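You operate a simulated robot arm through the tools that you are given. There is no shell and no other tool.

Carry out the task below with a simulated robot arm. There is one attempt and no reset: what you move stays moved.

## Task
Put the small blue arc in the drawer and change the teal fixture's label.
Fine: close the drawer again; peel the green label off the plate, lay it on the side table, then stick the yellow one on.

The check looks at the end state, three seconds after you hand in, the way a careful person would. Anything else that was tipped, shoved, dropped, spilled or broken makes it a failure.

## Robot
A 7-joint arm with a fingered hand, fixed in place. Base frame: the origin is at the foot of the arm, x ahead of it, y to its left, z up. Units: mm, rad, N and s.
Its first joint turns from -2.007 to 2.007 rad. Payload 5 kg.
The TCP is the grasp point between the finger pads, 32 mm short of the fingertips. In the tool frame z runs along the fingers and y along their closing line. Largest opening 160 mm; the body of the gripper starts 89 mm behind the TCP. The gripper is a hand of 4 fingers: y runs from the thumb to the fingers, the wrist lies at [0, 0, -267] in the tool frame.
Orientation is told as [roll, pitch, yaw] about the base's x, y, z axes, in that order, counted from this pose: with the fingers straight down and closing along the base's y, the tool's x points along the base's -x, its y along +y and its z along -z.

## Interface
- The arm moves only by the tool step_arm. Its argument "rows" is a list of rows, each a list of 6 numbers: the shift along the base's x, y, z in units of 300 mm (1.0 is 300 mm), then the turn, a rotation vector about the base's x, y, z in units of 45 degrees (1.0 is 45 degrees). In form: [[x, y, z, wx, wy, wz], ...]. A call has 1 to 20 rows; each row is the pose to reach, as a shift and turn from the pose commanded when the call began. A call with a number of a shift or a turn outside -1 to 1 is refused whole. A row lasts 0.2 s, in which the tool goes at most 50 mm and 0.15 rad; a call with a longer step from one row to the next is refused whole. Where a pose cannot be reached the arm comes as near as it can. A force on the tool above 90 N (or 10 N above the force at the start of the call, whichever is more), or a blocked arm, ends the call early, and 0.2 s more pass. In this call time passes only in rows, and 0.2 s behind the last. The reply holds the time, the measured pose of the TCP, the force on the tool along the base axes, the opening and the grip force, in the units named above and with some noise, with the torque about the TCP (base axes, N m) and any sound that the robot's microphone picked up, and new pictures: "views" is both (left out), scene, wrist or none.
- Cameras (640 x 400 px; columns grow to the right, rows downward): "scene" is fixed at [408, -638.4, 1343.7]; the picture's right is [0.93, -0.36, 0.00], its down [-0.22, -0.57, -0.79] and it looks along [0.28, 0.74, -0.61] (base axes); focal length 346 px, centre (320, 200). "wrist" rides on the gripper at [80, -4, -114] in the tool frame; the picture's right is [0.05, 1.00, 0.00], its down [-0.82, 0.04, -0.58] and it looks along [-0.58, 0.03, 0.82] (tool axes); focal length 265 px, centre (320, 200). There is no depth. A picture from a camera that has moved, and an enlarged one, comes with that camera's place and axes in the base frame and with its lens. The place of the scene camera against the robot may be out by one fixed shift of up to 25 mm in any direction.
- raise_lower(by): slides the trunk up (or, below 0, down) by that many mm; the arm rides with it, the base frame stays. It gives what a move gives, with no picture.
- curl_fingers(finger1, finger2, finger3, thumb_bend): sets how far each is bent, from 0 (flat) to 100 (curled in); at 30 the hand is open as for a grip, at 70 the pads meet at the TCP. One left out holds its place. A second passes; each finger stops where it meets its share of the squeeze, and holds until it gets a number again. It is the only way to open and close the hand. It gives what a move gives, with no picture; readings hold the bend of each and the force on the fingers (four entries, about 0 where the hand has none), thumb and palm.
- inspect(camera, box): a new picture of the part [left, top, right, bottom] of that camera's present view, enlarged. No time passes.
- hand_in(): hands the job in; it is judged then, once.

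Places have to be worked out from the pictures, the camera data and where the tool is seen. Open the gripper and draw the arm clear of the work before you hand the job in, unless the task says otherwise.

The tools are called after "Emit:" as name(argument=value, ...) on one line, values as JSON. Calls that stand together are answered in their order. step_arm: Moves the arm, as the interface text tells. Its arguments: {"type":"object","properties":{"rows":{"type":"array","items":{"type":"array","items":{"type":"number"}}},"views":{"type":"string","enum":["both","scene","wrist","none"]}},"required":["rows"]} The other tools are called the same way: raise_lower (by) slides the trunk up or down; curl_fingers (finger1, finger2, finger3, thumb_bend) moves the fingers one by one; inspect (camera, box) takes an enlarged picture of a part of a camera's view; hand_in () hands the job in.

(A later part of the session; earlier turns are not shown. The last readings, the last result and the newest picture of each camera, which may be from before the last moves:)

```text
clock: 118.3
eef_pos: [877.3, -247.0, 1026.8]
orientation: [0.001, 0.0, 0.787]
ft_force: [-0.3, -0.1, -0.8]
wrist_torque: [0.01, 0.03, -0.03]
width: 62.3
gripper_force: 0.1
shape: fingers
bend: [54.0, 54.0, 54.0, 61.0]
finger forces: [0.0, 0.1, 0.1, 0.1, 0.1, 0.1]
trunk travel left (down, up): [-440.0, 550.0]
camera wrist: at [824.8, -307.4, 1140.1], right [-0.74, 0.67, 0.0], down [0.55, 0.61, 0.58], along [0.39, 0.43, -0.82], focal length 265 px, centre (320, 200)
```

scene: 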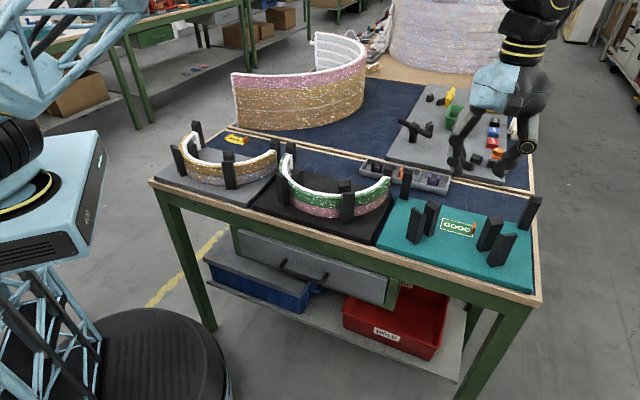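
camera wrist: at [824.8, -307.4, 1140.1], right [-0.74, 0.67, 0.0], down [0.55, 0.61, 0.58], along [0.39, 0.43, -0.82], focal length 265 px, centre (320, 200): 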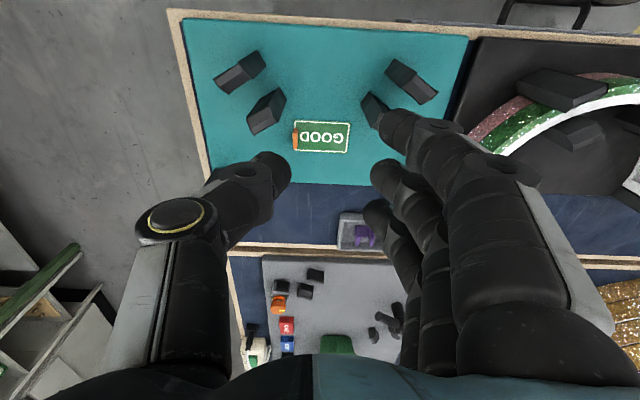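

This is a clear, straight view of the label. I'll enlarge it to locate the tab exactly.

Emit:
inspect(camera="wrist", box=[260, 90, 380, 170])

Emit:
inspect(camera="wrist", box=[180, 20, 460, 200])

Emit:
inspect(camera="scene", box=[430, 205, 490, 245])

```text
5.00 times, centred on (320, 130) of wrist
camera zoom: at [824.8, -307.4, 1140.1], right [-0.74, 0.67, 0.0], down [0.55, 0.61, 0.58], along [0.39, 0.43, -0.82], focal length 1327 px, centre (320, 550)
```

zoom: 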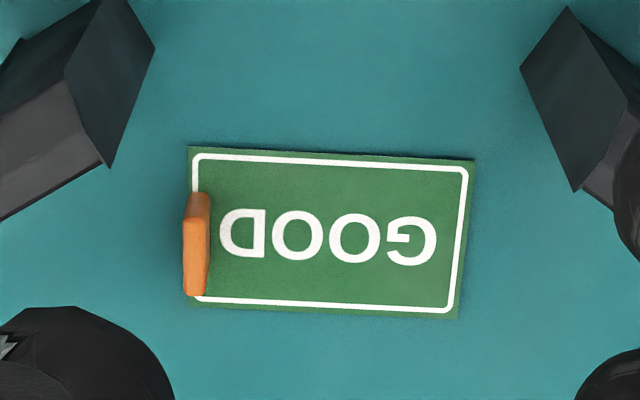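

```text
2.22 times, centred on (320, 110) of wrist
camera zoom: at [824.8, -307.4, 1140.1], right [-0.74, 0.67, 0.0], down [0.55, 0.61, 0.58], along [0.39, 0.43, -0.82], focal length 590 px, centre (320, 400)
```

zoom: 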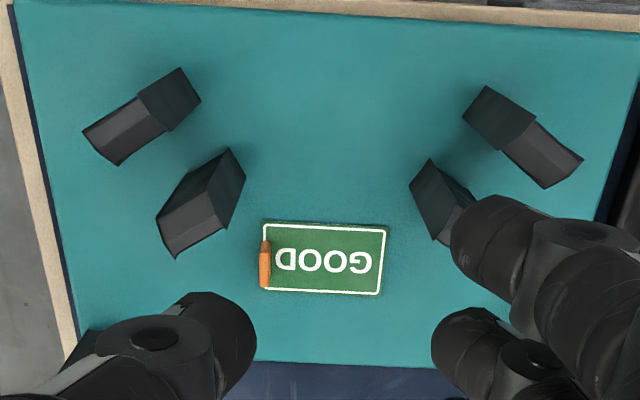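

```text
10.00 times, centred on (460, 225) of scene
camera zoom: at [408.0, -638.4, 1343.7], right [0.93, -0.36, 0.0], down [-0.22, -0.57, -0.79], along [0.28, 0.74, -0.61], focal length 3457 px, centre (-1080, -50)
```

zoom: 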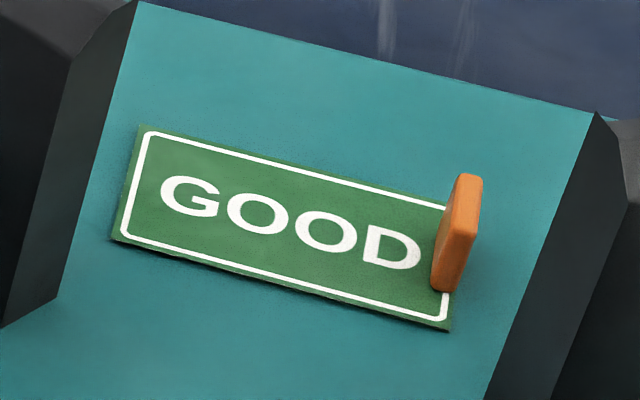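

The label lies at about u=754–829, n=482–527 on a plate at z≈796, which also fits the drawer-floor contact. The tab stands at u≈825, n≈505, about 6 mm thick and 20 mm tall, so I'll position above it with two fingers flat and yaw 40°.

Emit:
curl_fingers(finger1=0, finger2=58, finger3=0, thumb_bend=58)

Emit:
step_arm(rows=[[0.05, 0.018, -0.03, 0, 0, -0.03], [0.1, 0.035, -0.1, 0, 0, -0.06], [0.16, 0.053, -0.2, 0, 0, -0.09], [0.211, 0.069, -0.3, 0, 0, -0.112], [0.211, 0.069, -0.33, 0, 0, -0.112]], views="both")

Emit:
inspect(camera="wrist", box=[220, 60, 420, 220])

```text
clock: 119.3
eef_pos: [875.9, -248.4, 1027.8]
orientation: [-0.001, 0.002, 0.787]
ft_force: [1.1, -0.4, 0.0]
wrist_torque: [0.0, -0.02, 0.01]
width: 153.0
gripper_force: 0.1
shape: fingers
bend: [0.0, 57.0, 0.0, 57.0]
finger forces: [0.0, 0.0, 0.0, 0.0, 0.0, 0.0]
trunk travel left (down, up): [-440.0, 550.0]
```

```text
clock: 120.5
eef_pos: [940.5, -224.2, 928.8]
orientation: [-0.001, 0.0, 0.695]
ft_force: [0.4, 0.3, -0.8]
wrist_torque: [0.0, 0.01, 0.0]
width: 153.5
gripper_force: 0.0
shape: fingers
bend: [0.0, 57.0, 0.0, 57.0]
finger forces: [0.0, 0.0, 0.1, 0.1, 0.1, 0.0]
trunk travel left (down, up): [-440.0, 550.0]
camera wrist: at [882.7, -279.7, 1041.1], right [-0.68, 0.73, 0.0], down [0.6, 0.56, 0.58], along [0.42, 0.39, -0.82], focal length 265 px, centre (320, 200)
```

scene: 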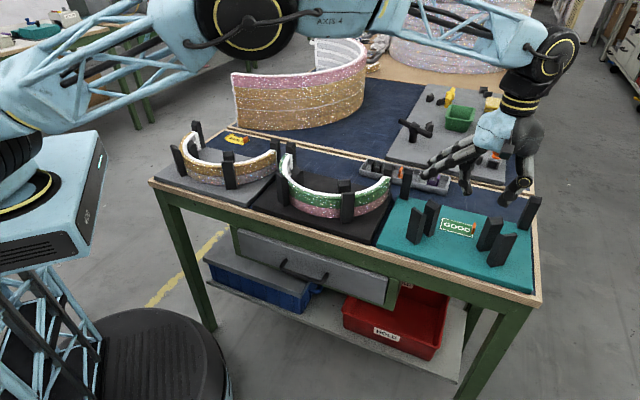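
wrist: 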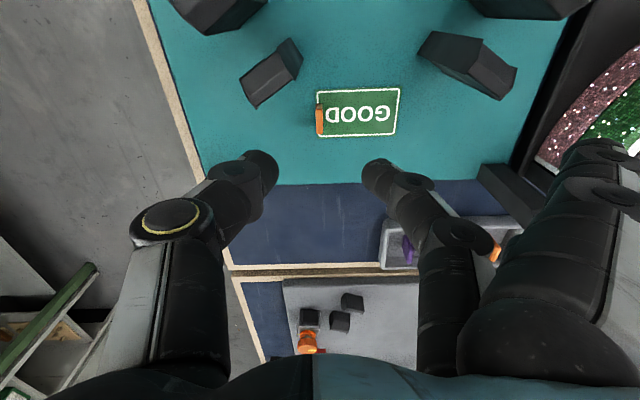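

```text
2.50 times, centred on (320, 140) of wrist
camera zoom: at [882.7, -279.7, 1041.1], right [-0.68, 0.73, 0.0], down [0.6, 0.56, 0.58], along [0.42, 0.39, -0.82], focal length 664 px, centre (320, 350)
```

zoom: 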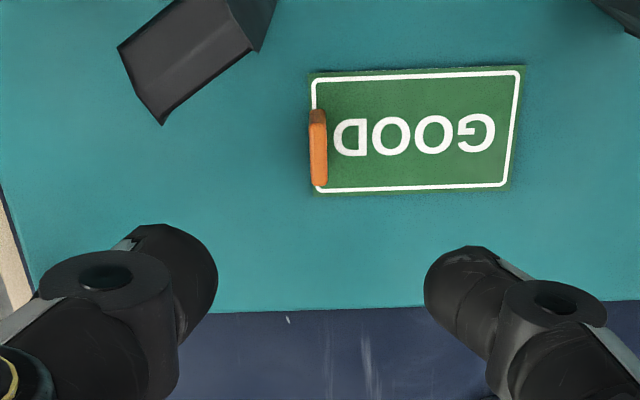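

The tab lies within 2 mm of the tool axis. I'll descend to just above it and check.

Emit:
step_arm(rows=[[0, 0, -0.1, 0, 0, 0], [0, 0, -0.2, 0, 0, 0], [0, 0, -0.25, 0, 0, 0], [0, 0, -0.27, 0, 0, 0]], views="both")

Emit:
inspect(camera="wrist", box=[220, 100, 420, 260])

Emit:
inspect(camera="scene", box=[400, 150, 560, 280])

```text
clock: 121.5
eef_pos: [940.5, -224.9, 846.2]
orientation: [0.0, 0.001, 0.698]
ft_force: [-0.2, -0.5, -0.4]
wrist_torque: [-0.01, 0.05, -0.01]
width: 153.6
gripper_force: 0.0
shape: fingers
bend: [0.0, 57.0, 0.0, 57.0]
finger forces: [0.1, 0.1, 0.1, 0.1, 0.0, 0.0]
trunk travel left (down, up): [-440.0, 550.0]
camera wrist: at [882.6, -280.4, 958.8], right [-0.68, 0.73, 0.0], down [0.6, 0.56, 0.58], along [0.42, 0.39, -0.82], focal length 265 px, centre (320, 200)
```

scene: 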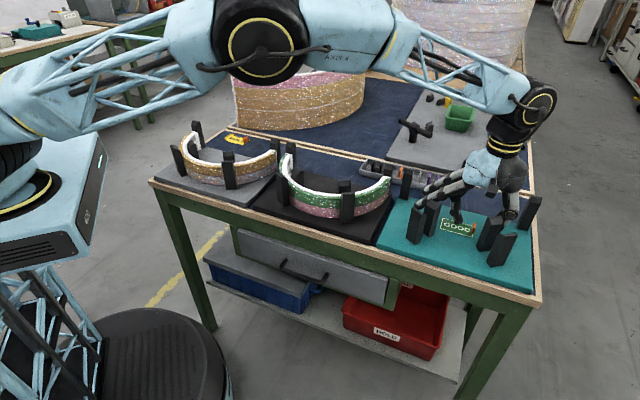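
wrist: 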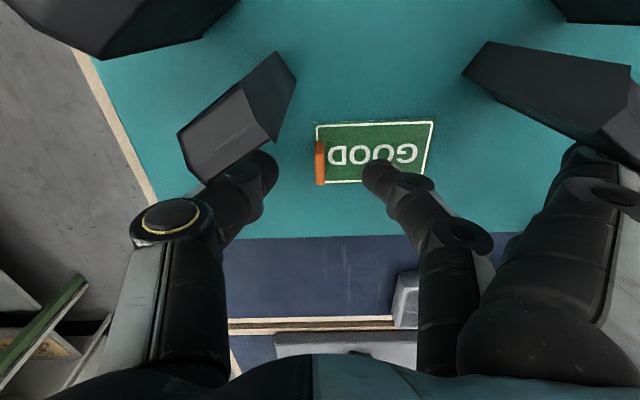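

```text
2.50 times, centred on (320, 180) of wrist
camera zoom: at [882.6, -280.4, 958.8], right [-0.68, 0.73, 0.0], down [0.6, 0.56, 0.58], along [0.42, 0.39, -0.82], focal length 664 px, centre (320, 250)
```

zoom: 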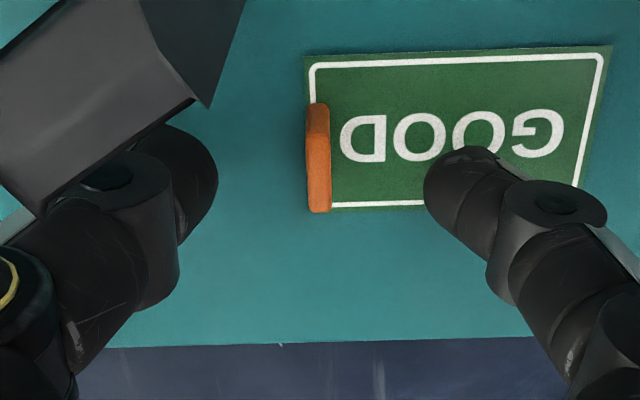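

```text
3.08 times, centred on (480, 215) of scene
camera zoom: at [408.0, -638.4, 1343.7], right [0.93, -0.36, 0.0], down [-0.22, -0.57, -0.79], along [0.28, 0.74, -0.61], focal length 1064 px, centre (-172, 154)
```

zoom: 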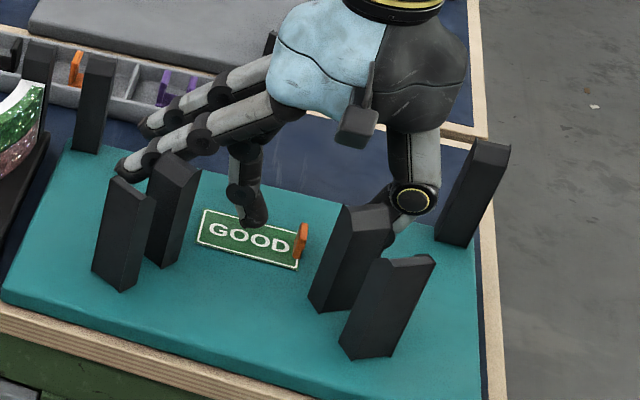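

The tab is exactly between thumb and middle finger, and the flat fingers clear the posts. I'll go down the last 16 mm.

Emit:
step_arm(rows=[[0, 0, -0.025, 0, 0, 0], [0, 0, -0.047, 0, 0, 0], [0, 0, -0.054, 0, 0, 0]], views="none")

Emit:
inspect(camera="wrist", box=[220, 120, 420, 280])

Emit:
inspect(camera="scene", box=[430, 170, 530, 260])

```text
clock: 122.3
eef_pos: [940.2, -223.4, 837.7]
orientation: [-0.007, -0.005, 0.697]
ft_force: [-6.7, 1.4, 53.5]
wrist_torque: [0.68, 0.99, 0.13]
width: 153.7
gripper_force: 26.6
shape: fingers
bend: [0.0, 66.0, 0.0, 57.0]
finger forces: [0.0, 40.6, 0.1, 0.1, 13.4, 0.0]
trunk travel left (down, up): [-440.0, 550.0]
```

```text
2.50 times, centred on (320, 200) of wrist
camera zoom: at [881.2, -279.7, 951.1], right [-0.68, 0.73, -0.01], down [0.59, 0.56, 0.58], along [0.43, 0.39, -0.81], focal length 664 px, centre (320, 200)
```

zoom: 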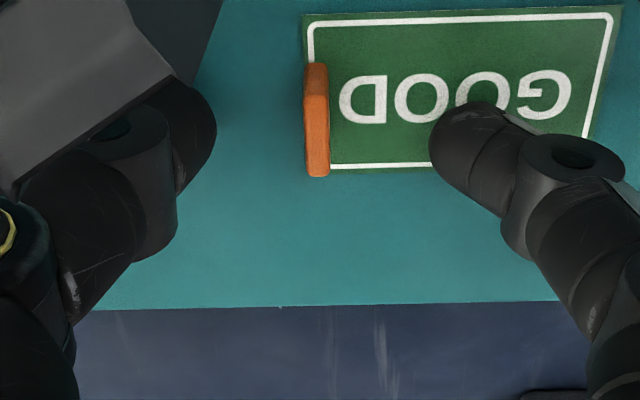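

```text
4.44 times, centred on (480, 215) of scene
camera zoom: at [408.0, -638.4, 1343.7], right [0.93, -0.36, 0.0], down [-0.22, -0.57, -0.79], along [0.28, 0.74, -0.61], focal length 1536 px, centre (-391, 133)
```

zoom: 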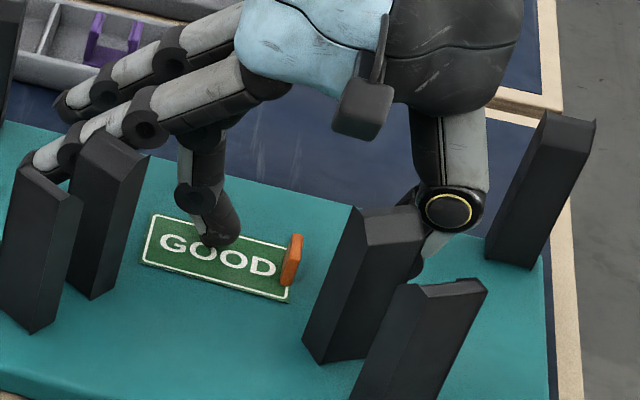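

The finger and thumb tips touched the plate (53 N), since a half-open finger reaches lower than I assumed. I'll rise 11 mm and check.

Emit:
step_arm(rows=[[0, 0, 0.02, 0, 0, 0], [0, 0, 0.036, 0, 0, 0]], views="none")

Emit:
inspect(camera="wrist", box=[220, 120, 420, 280])

```text
clock: 122.9
eef_pos: [939.4, -224.2, 840.1]
orientation: [0.003, -0.001, 0.698]
ft_force: [1.0, 3.6, 18.2]
wrist_torque: [0.62, 0.38, -0.12]
width: 154.3
gripper_force: 9.5
shape: fingers
bend: [0.0, 61.0, 0.0, 57.0]
finger forces: [0.0, 18.4, 0.0, 0.0, 0.0, 0.0]
trunk travel left (down, up): [-440.0, 550.0]
```

```text
2.50 times, centred on (320, 200) of wrist
camera zoom: at [882.1, -279.6, 953.0], right [-0.68, 0.73, 0.0], down [0.6, 0.56, 0.58], along [0.42, 0.39, -0.82], focal length 664 px, centre (320, 200)
```

zoom: 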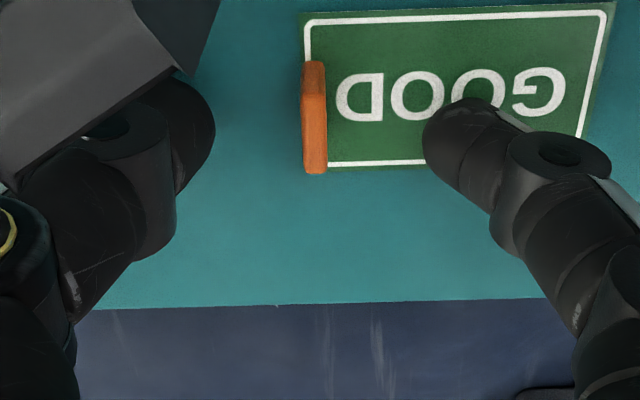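

The finger still presses with 18 N on the label. I'll rise another 5 mm.

Emit:
step_arm(rows=[[0, 0, 0.016, 0, 0, 0]], views="none")

Emit:
curl_fingers(finger2=66, thumb_bend=64)

Emit:
inspect(camera="wrist", box=[220, 120, 420, 280])

Emit:
inspect(camera="scene", box=[430, 170, 530, 260])

```text
clock: 123.3
eef_pos: [940.4, -226.6, 842.9]
orientation: [0.002, 0.002, 0.698]
ft_force: [-0.1, 0.1, 0.6]
wrist_torque: [-0.01, 0.0, -0.02]
width: 154.3
gripper_force: 0.1
shape: fingers
bend: [0.0, 57.0, 0.0, 57.0]
finger forces: [0.0, 0.0, 0.1, 0.0, 0.1, 0.1]
trunk travel left (down, up): [-440.0, 550.0]
```

```text
clock: 124.3
eef_pos: [941.1, -225.6, 845.7]
orientation: [0.0, 0.0, 0.698]
ft_force: [0.2, 0.7, -1.3]
wrist_torque: [-0.03, 0.02, 0.02]
width: 140.5
gripper_force: 0.1
shape: fingers
bend: [0.0, 66.0, 0.0, 64.0]
finger forces: [0.0, 0.0, 0.0, 0.1, 0.0, 0.0]
trunk travel left (down, up): [-440.0, 550.0]
```

```text
2.50 times, centred on (320, 200) of wrist
camera zoom: at [883.5, -281.1, 959.1], right [-0.68, 0.73, 0.0], down [0.6, 0.56, 0.58], along [0.42, 0.39, -0.82], focal length 664 px, centre (320, 200)
```

zoom: 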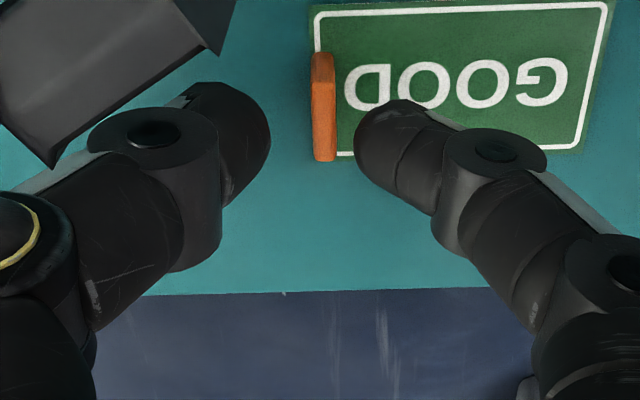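

```text
4.44 times, centred on (480, 215) of scene
camera zoom: at [408.0, -638.4, 1343.7], right [0.93, -0.36, 0.0], down [-0.22, -0.57, -0.79], along [0.28, 0.74, -0.61], focal length 1536 px, centre (-391, 133)
```

zoom: 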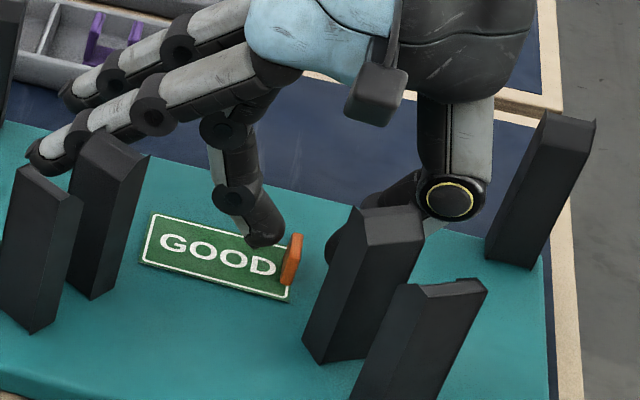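

The fingers are now close to the tab, but their tips are only level with its top. I'll lower in 3–4 mm steps, watching the force.

Emit:
step_arm(rows=[[0, 0, -0.012, 0, 0, 0], [0, 0, -0.022, 0, 0, 0]], views="none")

Emit:
inspect(camera="wrist", box=[270, 120, 390, 220])

```text
clock: 124.9
eef_pos: [941.7, -225.6, 840.0]
orientation: [0.0, -0.001, 0.698]
ft_force: [-0.1, 0.0, 0.3]
wrist_torque: [-0.01, -0.03, -0.02]
width: 140.2
gripper_force: 0.1
shape: fingers
bend: [0.0, 66.0, 0.0, 64.0]
finger forces: [0.0, 0.1, 0.0, 0.1, 0.0, 0.0]
trunk travel left (down, up): [-440.0, 550.0]
```

```text
4.00 times, centred on (330, 170) of wrist
camera zoom: at [883.8, -280.4, 952.4], right [-0.68, 0.73, 0.0], down [0.6, 0.56, 0.58], along [0.42, 0.39, -0.82], focal length 1062 px, centre (280, 320)
```

zoom: 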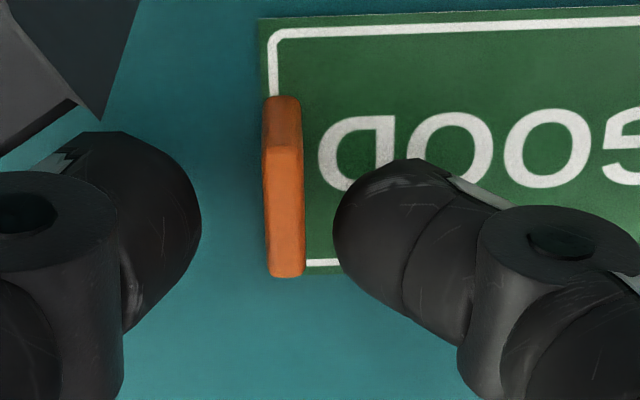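

No contact yet. I'll lower 4 mm more.

Emit:
step_arm(rows=[[0, 0, -0.013, 0, 0, 0]], views="none")

Emit:
inspect(camera="wrist", box=[270, 120, 390, 220])

Emit:
inspect(camera="scene", box=[440, 190, 510, 250])

```text
clock: 125.3
eef_pos: [940.4, -226.2, 837.5]
orientation: [-0.001, -0.001, 0.698]
ft_force: [-2.6, 0.6, 9.9]
wrist_torque: [0.15, 0.17, 0.0]
width: 140.4
gripper_force: 4.4
shape: fingers
bend: [0.0, 67.0, 0.0, 64.0]
finger forces: [0.1, 9.2, 0.0, 0.0, 0.0, 0.0]
trunk travel left (down, up): [-440.0, 550.0]
```

```text
4.00 times, centred on (330, 170) of wrist
camera zoom: at [883.1, -279.9, 949.8], right [-0.68, 0.73, 0.0], down [0.6, 0.56, 0.58], along [0.42, 0.39, -0.82], focal length 1062 px, centre (280, 320)
```

zoom: 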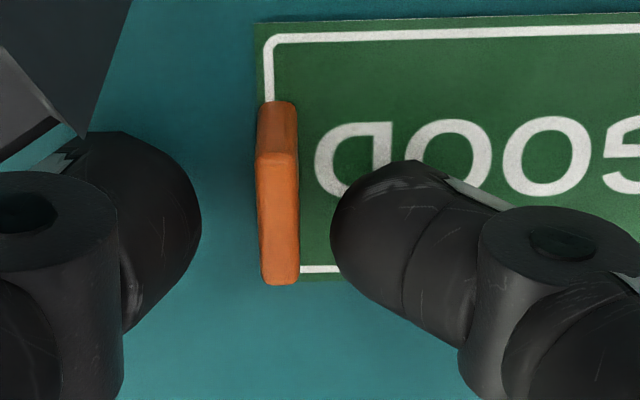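

```text
6.67 times, centred on (475, 220) of scene
camera zoom: at [408.0, -638.4, 1343.7], right [0.93, -0.36, 0.0], down [-0.22, -0.57, -0.79], along [0.28, 0.74, -0.61], focal length 2305 px, centre (-713, 67)
```

zoom: 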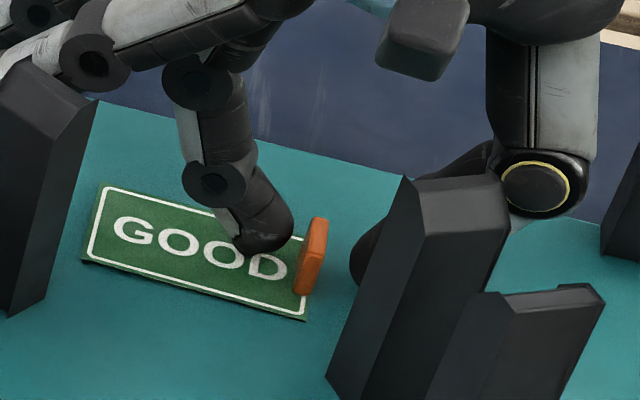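

The finger just touches the label surface, so the tips are fully alongside the tab. I'll rise 1.5 mm and close the pinch.

Emit:
step_arm(rows=[[0, 0, 0.006, 0, 0, 0]], views="none")

Emit:
curl_fingers(finger2=72, thumb_bend=71)

Emit:
inspect(camera="wrist", box=[270, 120, 390, 220])

Emit:
inspect(camera="scene", box=[440, 190, 510, 250])

```text
clock: 125.7
eef_pos: [940.4, -224.0, 836.2]
orientation: [0.001, 0.0, 0.697]
ft_force: [-0.4, 1.0, 4.2]
wrist_torque: [0.1, 0.05, 0.03]
width: 140.3
gripper_force: 2.2
shape: fingers
bend: [0.0, 67.0, 0.0, 64.0]
finger forces: [0.0, 4.2, 0.0, 0.0, 0.0, 0.0]
trunk travel left (down, up): [-440.0, 550.0]
```

```text
clock: 126.7
eef_pos: [941.7, -226.2, 836.1]
orientation: [0.0, 0.0, 0.697]
ft_force: [-2.0, 0.6, -1.4]
wrist_torque: [0.04, 0.04, -0.01]
width: 129.5
gripper_force: 2.4
shape: fingers
bend: [0.0, 71.0, 0.0, 69.0]
finger forces: [0.0, 3.9, 0.0, 0.1, 1.9, 0.0]
trunk travel left (down, up): [-440.0, 550.0]
```

```text
4.00 times, centred on (330, 170) of wrist
camera zoom: at [883.5, -280.4, 949.8], right [-0.68, 0.73, 0.0], down [0.6, 0.56, 0.58], along [0.42, 0.39, -0.82], focal length 1062 px, centre (280, 320)
```

zoom: 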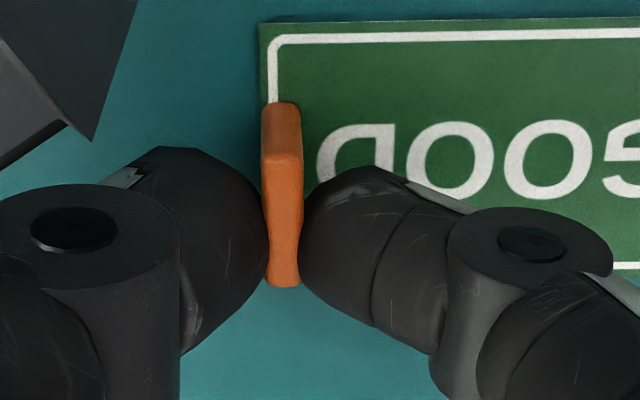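

```text
6.67 times, centred on (475, 220) of scene
camera zoom: at [408.0, -638.4, 1343.7], right [0.93, -0.36, 0.0], down [-0.22, -0.57, -0.79], along [0.28, 0.74, -0.61], focal length 2305 px, centre (-713, 67)
```

zoom: 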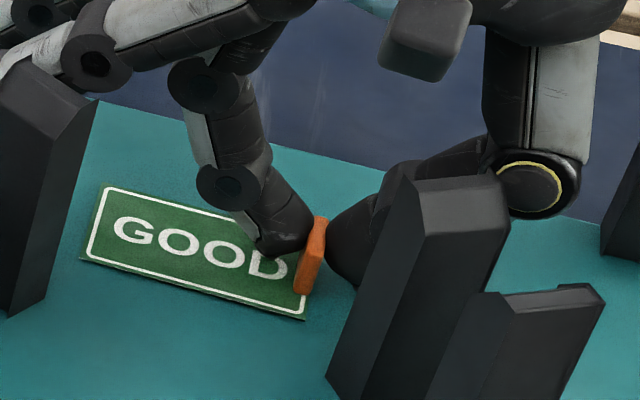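

The tab is pinched lightly on both sides. I'll firm it up to about 8 N.

Emit:
curl_fingers(finger2=77, thumb_bend=74)

Emit:
inspect(camera="wrist", box=[270, 120, 390, 220])

```text
clock: 127.7
eef_pos: [941.3, -225.4, 837.4]
orientation: [0.001, 0.0, 0.698]
ft_force: [0.8, 0.4, 0.1]
wrist_torque: [0.0, 0.03, 0.01]
width: 128.0
gripper_force: 8.0
shape: fingers
bend: [0.0, 72.0, 0.0, 71.0]
finger forces: [0.0, 8.4, 0.1, 0.1, 8.5, 0.1]
trunk travel left (down, up): [-440.0, 550.0]
```

```text
4.00 times, centred on (330, 170) of wrist
camera zoom: at [883.5, -280.4, 950.1], right [-0.68, 0.73, 0.0], down [0.6, 0.56, 0.58], along [0.42, 0.39, -0.82], focal length 1062 px, centre (280, 320)
```

zoom: 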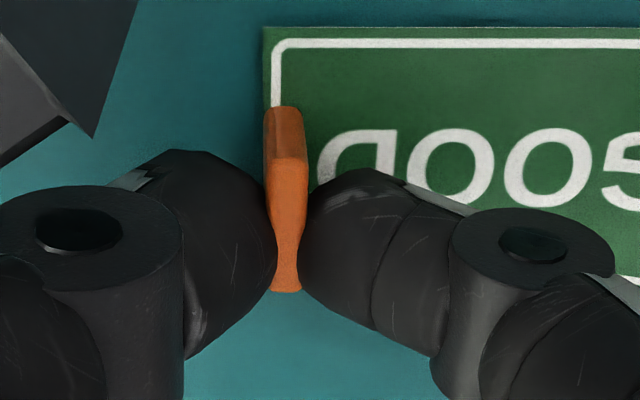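

The tab is firmly held at 8.4 N on both sides. I'll start the peel by lifting slowly and leaning slightly towards the label.

Emit:
step_arm(rows=[[0, 0, 0.008, 0, 0, 0], [-0.002, 0.002, 0.016, 0, 0, 0], [-0.004, 0.004, 0.025, 0, 0, 0], [-0.006, 0.006, 0.034, 0, 0, 0]], views="none")

Emit:
inspect(camera="wrist", box=[270, 100, 430, 220])

Emit:
inspect(camera="scene", box=[430, 180, 510, 250])

```text
clock: 128.7
eef_pos: [939.9, -222.4, 848.1]
orientation: [0.001, 0.001, 0.698]
ft_force: [0.2, 0.7, -1.4]
wrist_torque: [-0.02, 0.02, -0.01]
width: 128.1
gripper_force: 8.7
shape: fingers
bend: [0.0, 72.0, 0.0, 71.0]
finger forces: [0.1, 8.5, 0.0, 0.0, 8.4, 0.0]
trunk travel left (down, up): [-440.0, 550.0]
```

```text
3.33 times, centred on (350, 160) of wrist
camera zoom: at [881.2, -278.5, 960.8], right [-0.68, 0.73, 0.0], down [0.6, 0.56, 0.58], along [0.42, 0.39, -0.82], focal length 885 px, centre (220, 333)
```

zoom: 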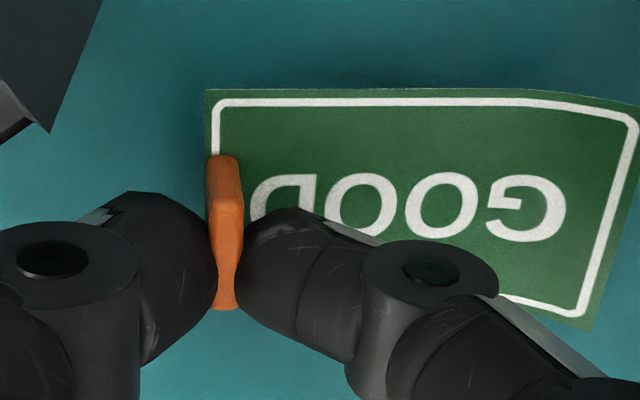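

```text
5.71 times, centred on (470, 215) of scene
camera zoom: at [408.0, -638.4, 1343.7], right [0.93, -0.36, 0.0], down [-0.22, -0.57, -0.79], along [0.28, 0.74, -0.61], focal length 1976 px, centre (-537, 114)
```

zoom: 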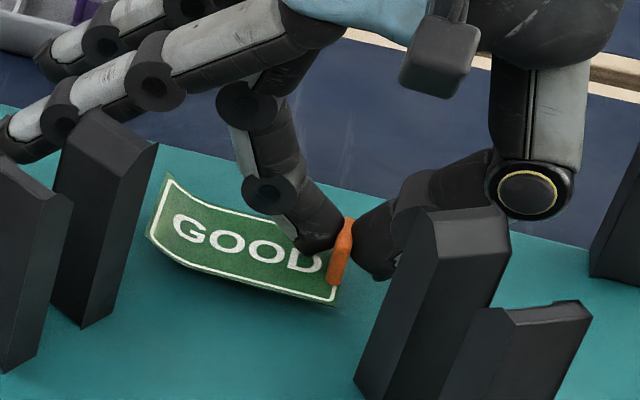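

The label has come off the plate and hangs from the tab, curling at its far end. I'll lift it well clear of the posts.

Emit:
step_arm(rows=[[0, 0, 0.03, 0, 0, 0], [0, 0, 0.08, 0, 0, 0], [0, 0, 0.15, 0, 0, 0], [0, 0, 0.24, 0, 0, 0], [0, 0, 0.33, 0, 0, 0], [0, 0, 0.42, 0, 0, 0], [0, 0, 0.5, 0, 0, 0]], views="both")

Emit:
inspect(camera="wrist", box=[220, 80, 460, 260])

Emit:
inspect(camera="scene", box=[400, 120, 560, 280])

```text
clock: 130.3
eef_pos: [939.0, -224.8, 997.3]
orientation: [0.002, 0.001, 0.699]
ft_force: [0.9, -0.7, 0.0]
wrist_torque: [-0.03, 0.02, 0.01]
width: 128.1
gripper_force: 8.1
shape: fingers
bend: [0.0, 72.0, 0.0, 71.0]
finger forces: [0.0, 8.3, 0.1, 0.0, 8.4, 0.0]
trunk travel left (down, up): [-440.0, 550.0]
camera wrist: at [881.2, -279.2, 1110.8], right [-0.68, 0.73, 0.0], down [0.6, 0.56, 0.58], along [0.42, 0.39, -0.82], focal length 265 px, centre (320, 200)
```

scene: 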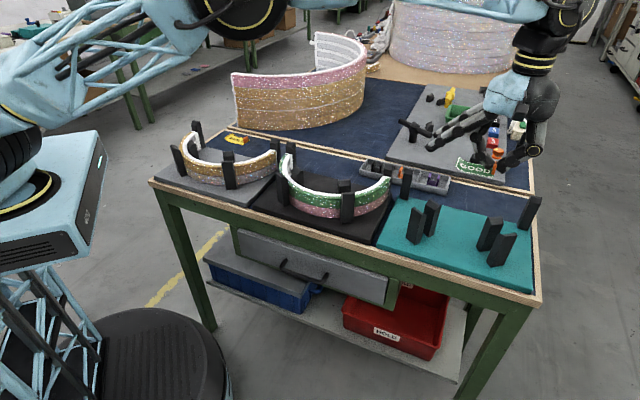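
wrist: 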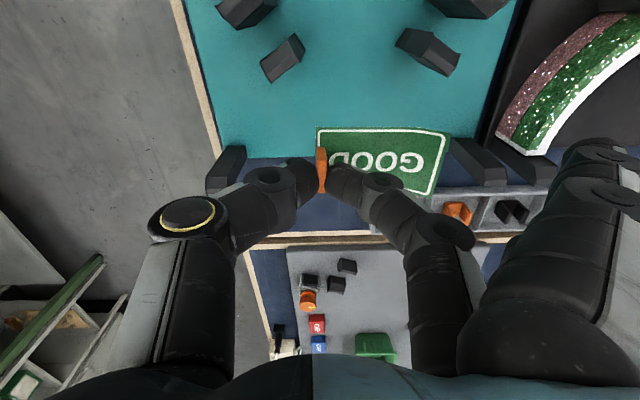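

```text
2.22 times, centred on (340, 170) of wrist
camera zoom: at [881.2, -279.2, 1110.8], right [-0.68, 0.73, 0.0], down [0.6, 0.56, 0.58], along [0.42, 0.39, -0.82], focal length 590 px, centre (276, 267)
```

zoom: 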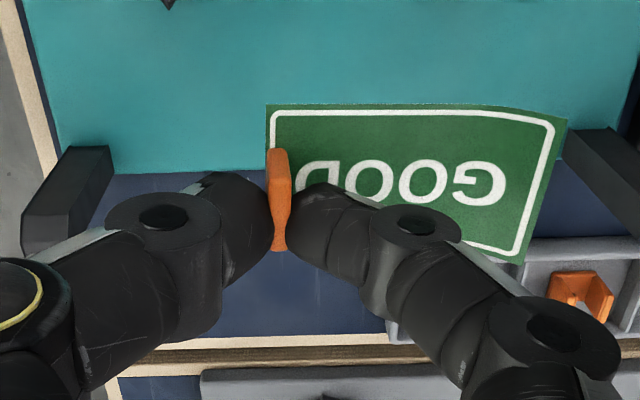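

```text
2.50 times, centred on (480, 200) of scene
camera zoom: at [408.0, -638.4, 1343.7], right [0.93, -0.36, 0.0], down [-0.22, -0.57, -0.79], along [0.28, 0.74, -0.61], focal length 864 px, centre (-80, 200)
```

zoom: 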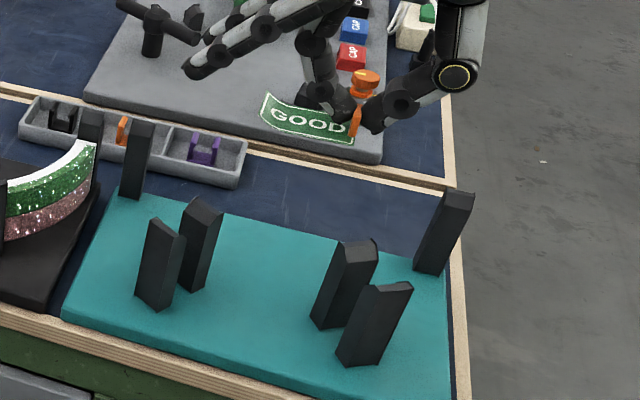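

The green label hangs free from the tab. I'll carry it over the free navy strip of the bench between the parts tray and the yellow label.

Emit:
step_arm(rows=[[-0.04, 0.075, 0, 0, 0, 0], [-0.1, 0.185, 0, 0, 0, 0], [-0.17, 0.31, 0, 0, 0, 0], [-0.235, 0.435, 0, 0, 0, 0], [-0.3, 0.555, 0, 0, 0, 0], [-0.363, 0.67, 0, 0, 0, 0]], views="none")

Emit:
step_arm(rows=[[-0.04, 0.075, 0, 0, 0, 0.01], [-0.1, 0.185, 0, 0, 0, 0.03], [-0.17, 0.31, 0, 0, 0, 0.06], [-0.235, 0.435, 0, 0, 0, 0.08], [-0.3, 0.555, 0, 0, 0, 0.1], [-0.363, 0.67, 0, 0, 0, 0.112]], views="both")

Emit:
inspect(camera="wrist", box=[160, 40, 480, 260])

Emit:
inspect(camera="scene", box=[220, 80, 440, 230])

```text
clock: 131.7
eef_pos: [832.4, -21.0, 998.0]
orientation: [-0.002, -0.003, 0.696]
ft_force: [0.2, 0.5, -0.8]
wrist_torque: [0.03, 0.01, 0.02]
width: 127.9
gripper_force: 8.8
shape: fingers
bend: [0.0, 72.0, 0.0, 71.0]
finger forces: [0.1, 8.3, 0.0, 0.1, 8.3, 0.1]
trunk travel left (down, up): [-440.0, 550.0]
```

```text
clock: 133.1
eef_pos: [722.5, 177.7, 998.2]
orientation: [0.0, 0.0, 0.784]
ft_force: [0.6, -0.1, -0.5]
wrist_torque: [0.04, 0.01, -0.04]
width: 128.1
gripper_force: 8.5
shape: fingers
bend: [0.0, 72.0, 0.0, 71.0]
finger forces: [0.0, 8.3, 0.1, 0.0, 8.3, 0.0]
trunk travel left (down, up): [-440.0, 550.0]
camera wrist: at [669.8, 116.9, 1111.6], right [-0.74, 0.67, 0.0], down [0.55, 0.61, 0.58], along [0.39, 0.43, -0.82], focal length 265 px, centre (320, 200)
```

scene: 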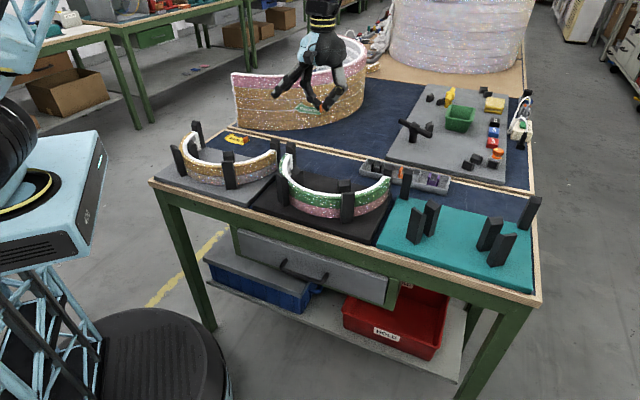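
wrist: 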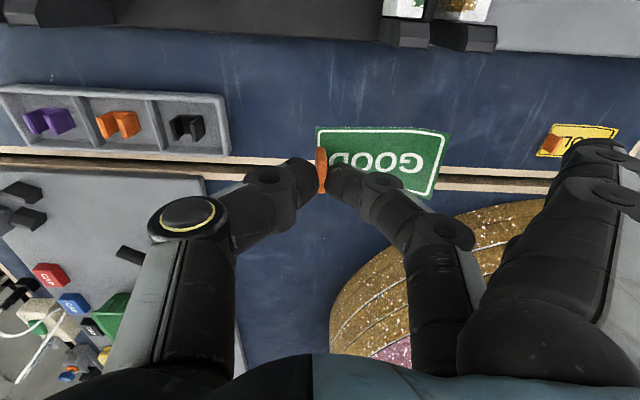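

```text
1.82 times, centred on (320, 150) of wrist
camera zoom: at [669.8, 116.9, 1111.6], right [-0.74, 0.67, 0.0], down [0.55, 0.61, 0.58], along [0.39, 0.43, -0.82], focal length 483 px, centre (320, 291)
```

zoom: 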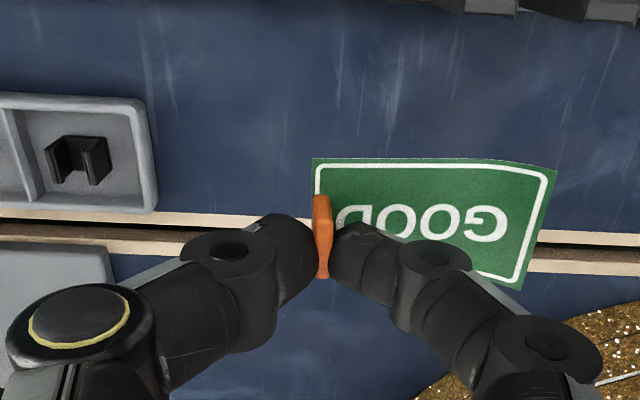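

```text
2.67 times, centred on (330, 155) of scene
camera zoom: at [408.0, -638.4, 1343.7], right [0.93, -0.36, 0.0], down [-0.22, -0.57, -0.79], along [0.28, 0.74, -0.61], focal length 922 px, centre (293, 320)
```

zoom: 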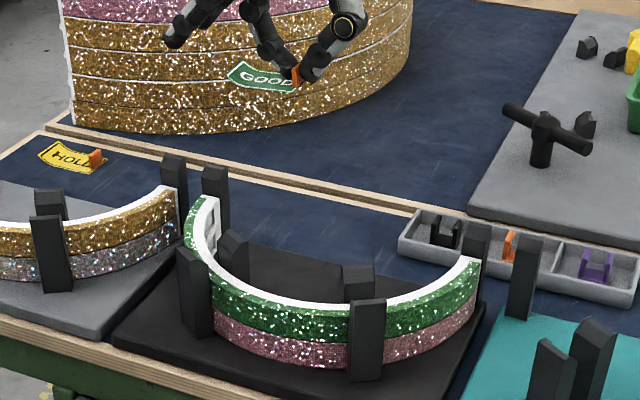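

The strip here is clear, with tray, posts and yellow label all at a distance. I'll shift slightly and lower the green label towards the navy surface.

Emit:
step_arm(rows=[[-0.012, 0.035, -0.06, 0, 0, 0], [-0.025, 0.07, -0.16, 0, 0, 0], [-0.025, 0.07, -0.28, 0, 0, 0], [-0.025, 0.07, -0.4, 0, 0, 0], [-0.025, 0.07, -0.48, 0, 0, 0], [-0.025, 0.07, -0.52, 0, 0, 0]], views="both")

Emit:
inspect(camera="scene", box=[220, 80, 440, 230])

Emit:
inspect(camera="wrist", box=[160, 40, 480, 260])

```text
clock: 134.5
eef_pos: [713.3, 197.2, 841.1]
orientation: [-0.001, 0.001, 0.786]
ft_force: [-0.6, 1.0, -0.6]
wrist_torque: [-0.04, 0.0, 0.05]
width: 128.2
gripper_force: 8.3
shape: fingers
bend: [0.0, 72.0, 0.0, 71.0]
finger forces: [0.0, 8.2, 0.0, 0.0, 8.2, 0.0]
trunk travel left (down, up): [-440.0, 550.0]
camera wrist: at [661.5, 137.7, 953.6], right [-0.74, 0.67, 0.0], down [0.55, 0.61, 0.58], along [0.39, 0.43, -0.82], focal length 265 px, centre (320, 200)
```

scene: 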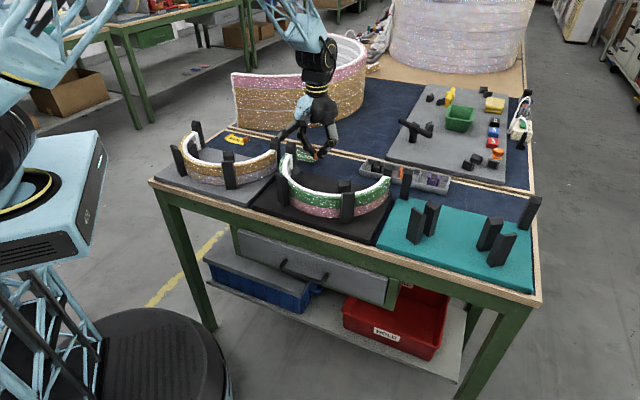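
wrist: 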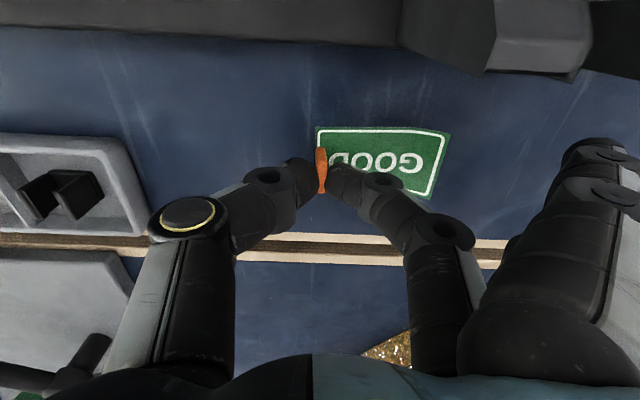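

```text
2.67 times, centred on (330, 155) of scene
camera zoom: at [408.0, -638.4, 1343.7], right [0.93, -0.36, 0.0], down [-0.22, -0.57, -0.79], along [0.28, 0.74, -0.61], focal length 922 px, centre (293, 320)
```

zoom: 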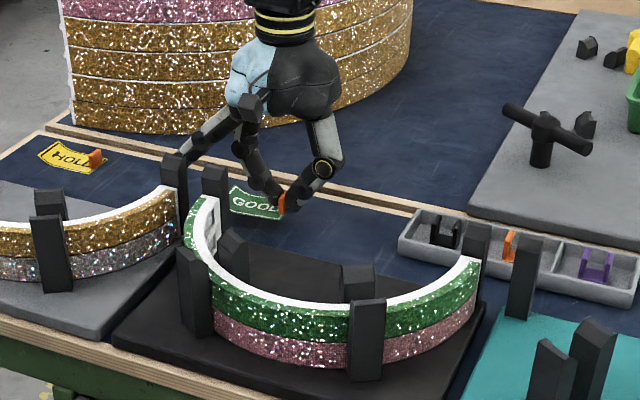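

```text
1.82 times, centred on (320, 150) of wrist
camera zoom: at [661.5, 137.7, 953.6], right [-0.74, 0.67, 0.0], down [0.55, 0.61, 0.58], along [0.39, 0.43, -0.82], focal length 483 px, centre (320, 291)
```

zoom: 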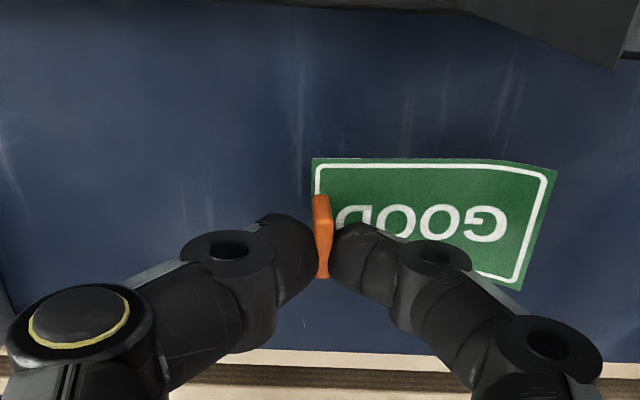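

The green label is above clear navy surface, with the bench's rear wood edge about 55 mm behind it. I'll lower in small steps until it touches.

Emit:
step_arm(rows=[[0, 0, -0.02, 0, 0, 0], [0, 0, -0.04, 0, 0, 0], [0, 0, -0.055, 0, 0, 0]], views="none")

Emit:
inspect(camera="scene", box=[270, 110, 350, 180])

```text
clock: 135.3
eef_pos: [714.0, 198.5, 824.8]
orientation: [-0.002, 0.0, 0.783]
ft_force: [0.4, -0.2, 0.2]
wrist_torque: [0.02, -0.03, 0.02]
width: 128.0
gripper_force: 8.6
shape: fingers
bend: [0.0, 72.0, 0.0, 71.0]
finger forces: [0.0, 8.1, 0.1, 0.1, 8.2, 0.0]
trunk travel left (down, up): [-440.0, 550.0]
```

```text
5.71 times, centred on (310, 145) of scene
camera zoom: at [408.0, -638.4, 1343.7], right [0.93, -0.36, 0.0], down [-0.22, -0.57, -0.79], along [0.28, 0.74, -0.61], focal length 1976 px, centre (377, 514)
```

zoom: 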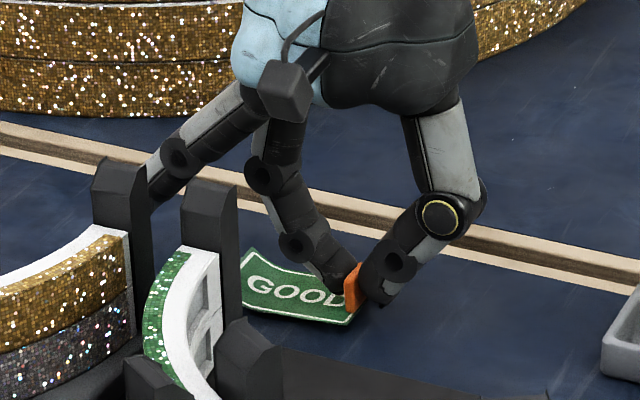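

Emit:
step_arm(rows=[[0, 0, -0.01, 0, 0, 0], [0, 0, -0.02, 0, 0, 0]], views="none")

Emit:
inspect(camera="scene", box=[270, 110, 350, 180])

```text
clock: 135.9
eef_pos: [713.5, 198.6, 818.4]
orientation: [0.0, 0.002, 0.786]
ft_force: [0.5, 0.1, 0.6]
wrist_torque: [0.0, 0.04, -0.03]
width: 128.1
gripper_force: 8.4
shape: fingers
bend: [0.0, 72.0, 0.0, 71.0]
finger forces: [0.0, 8.3, 0.1, 0.0, 8.3, 0.0]
trunk travel left (down, up): [-440.0, 550.0]
```

```text
5.71 times, centred on (310, 145) of scene
camera zoom: at [408.0, -638.4, 1343.7], right [0.93, -0.36, 0.0], down [-0.22, -0.57, -0.79], along [0.28, 0.74, -0.61], focal length 1976 px, centre (377, 514)
```

zoom: 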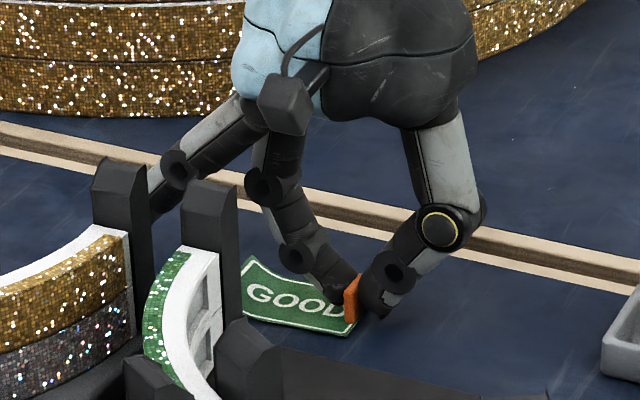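

Still no contact at z=818. I'll go on down in 3 mm steps.

Emit:
step_arm(rows=[[0, 0, -0.01, 0, 0, 0], [0, 0, -0.02, 0, 0, 0]], views="none")

Emit:
inspect(camera="scene", box=[270, 110, 350, 180])

```text
clock: 136.5
eef_pos: [712.4, 197.8, 814.8]
orientation: [-0.001, 0.0, 0.786]
ft_force: [0.2, -2.5, 12.7]
wrist_torque: [-0.03, 0.02, -0.01]
width: 127.6
gripper_force: 11.2
shape: fingers
bend: [0.0, 72.0, 0.0, 72.0]
finger forces: [0.0, 10.8, 0.0, 0.0, 12.1, 0.1]
trunk travel left (down, up): [-440.0, 550.0]
```

```text
5.71 times, centred on (310, 145) of scene
camera zoom: at [408.0, -638.4, 1343.7], right [0.93, -0.36, 0.0], down [-0.22, -0.57, -0.79], along [0.28, 0.74, -0.61], focal length 1976 px, centre (377, 514)
```

zoom: 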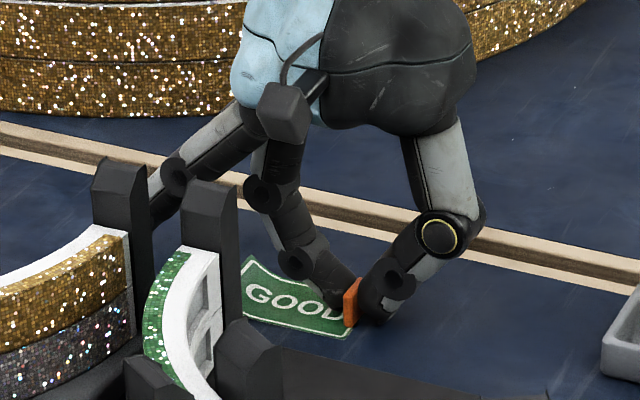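

The tab end has touched down (12.7 N). I'll open just enough to let go of the tab, then rise.

Emit:
curl_fingers(finger2=67, thumb_bend=66)

Emit:
step_arm(rows=[[0, 0, 0.015, 0, 0, 0]], views="none")

Emit:
curl_fingers(finger2=58, thumb_bend=58)

Emit:
inspect(camera="wrist", box=[240, 100, 480, 250])

Emit:
inspect(camera="scene", box=[270, 110, 350, 180])

```text
clock: 137.5
eef_pos: [711.7, 198.4, 813.7]
orientation: [-0.003, -0.003, 0.784]
ft_force: [-1.3, 2.1, 28.2]
wrist_torque: [-0.03, -0.04, 0.03]
width: 131.2
gripper_force: 16.5
shape: fingers
bend: [0.0, 71.0, 0.0, 68.0]
finger forces: [0.0, 16.2, 0.0, 0.1, 15.3, 0.1]
trunk travel left (down, up): [-440.0, 550.0]
```

```text
clock: 137.9
eef_pos: [712.8, 197.7, 816.2]
orientation: [0.0, -0.001, 0.784]
ft_force: [0.4, 1.0, 7.8]
wrist_torque: [0.05, -0.05, 0.04]
width: 133.4
gripper_force: 3.8
shape: fingers
bend: [0.0, 70.0, 0.0, 67.0]
finger forces: [0.1, 6.2, 0.0, 0.0, 2.3, 0.1]
trunk travel left (down, up): [-440.0, 550.0]
```

```text
clock: 138.9
eef_pos: [712.2, 197.8, 818.1]
orientation: [-0.003, -0.005, 0.786]
ft_force: [-0.1, 1.0, 31.0]
wrist_torque: [-0.39, -0.34, 0.07]
width: 144.0
gripper_force: 14.9
shape: fingers
bend: [0.0, 65.0, 0.0, 60.0]
finger forces: [0.0, 7.9, 0.0, 0.1, 23.3, 0.0]
trunk travel left (down, up): [-440.0, 550.0]
```

```text
2.67 times, centred on (360, 175) of wrist
camera zoom: at [659.9, 138.2, 931.9], right [-0.74, 0.67, 0.0], down [0.54, 0.61, 0.58], along [0.39, 0.43, -0.81], focal length 708 px, centre (213, 267)
```

zoom: 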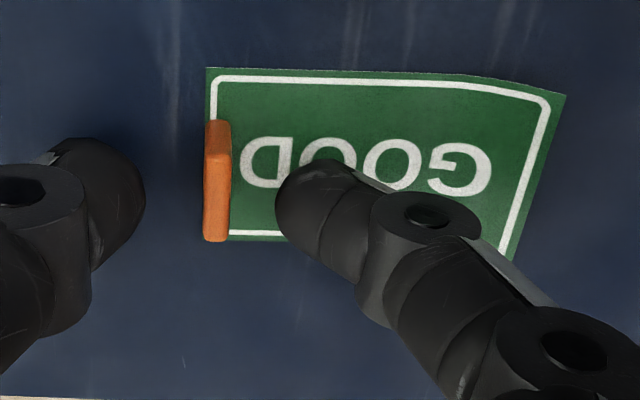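

```text
5.71 times, centred on (310, 145) of scene
camera zoom: at [408.0, -638.4, 1343.7], right [0.93, -0.36, 0.0], down [-0.22, -0.57, -0.79], along [0.28, 0.74, -0.61], focal length 1976 px, centre (377, 514)
```

zoom: 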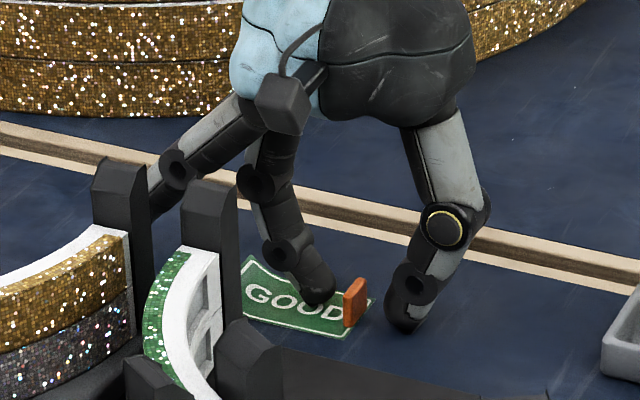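

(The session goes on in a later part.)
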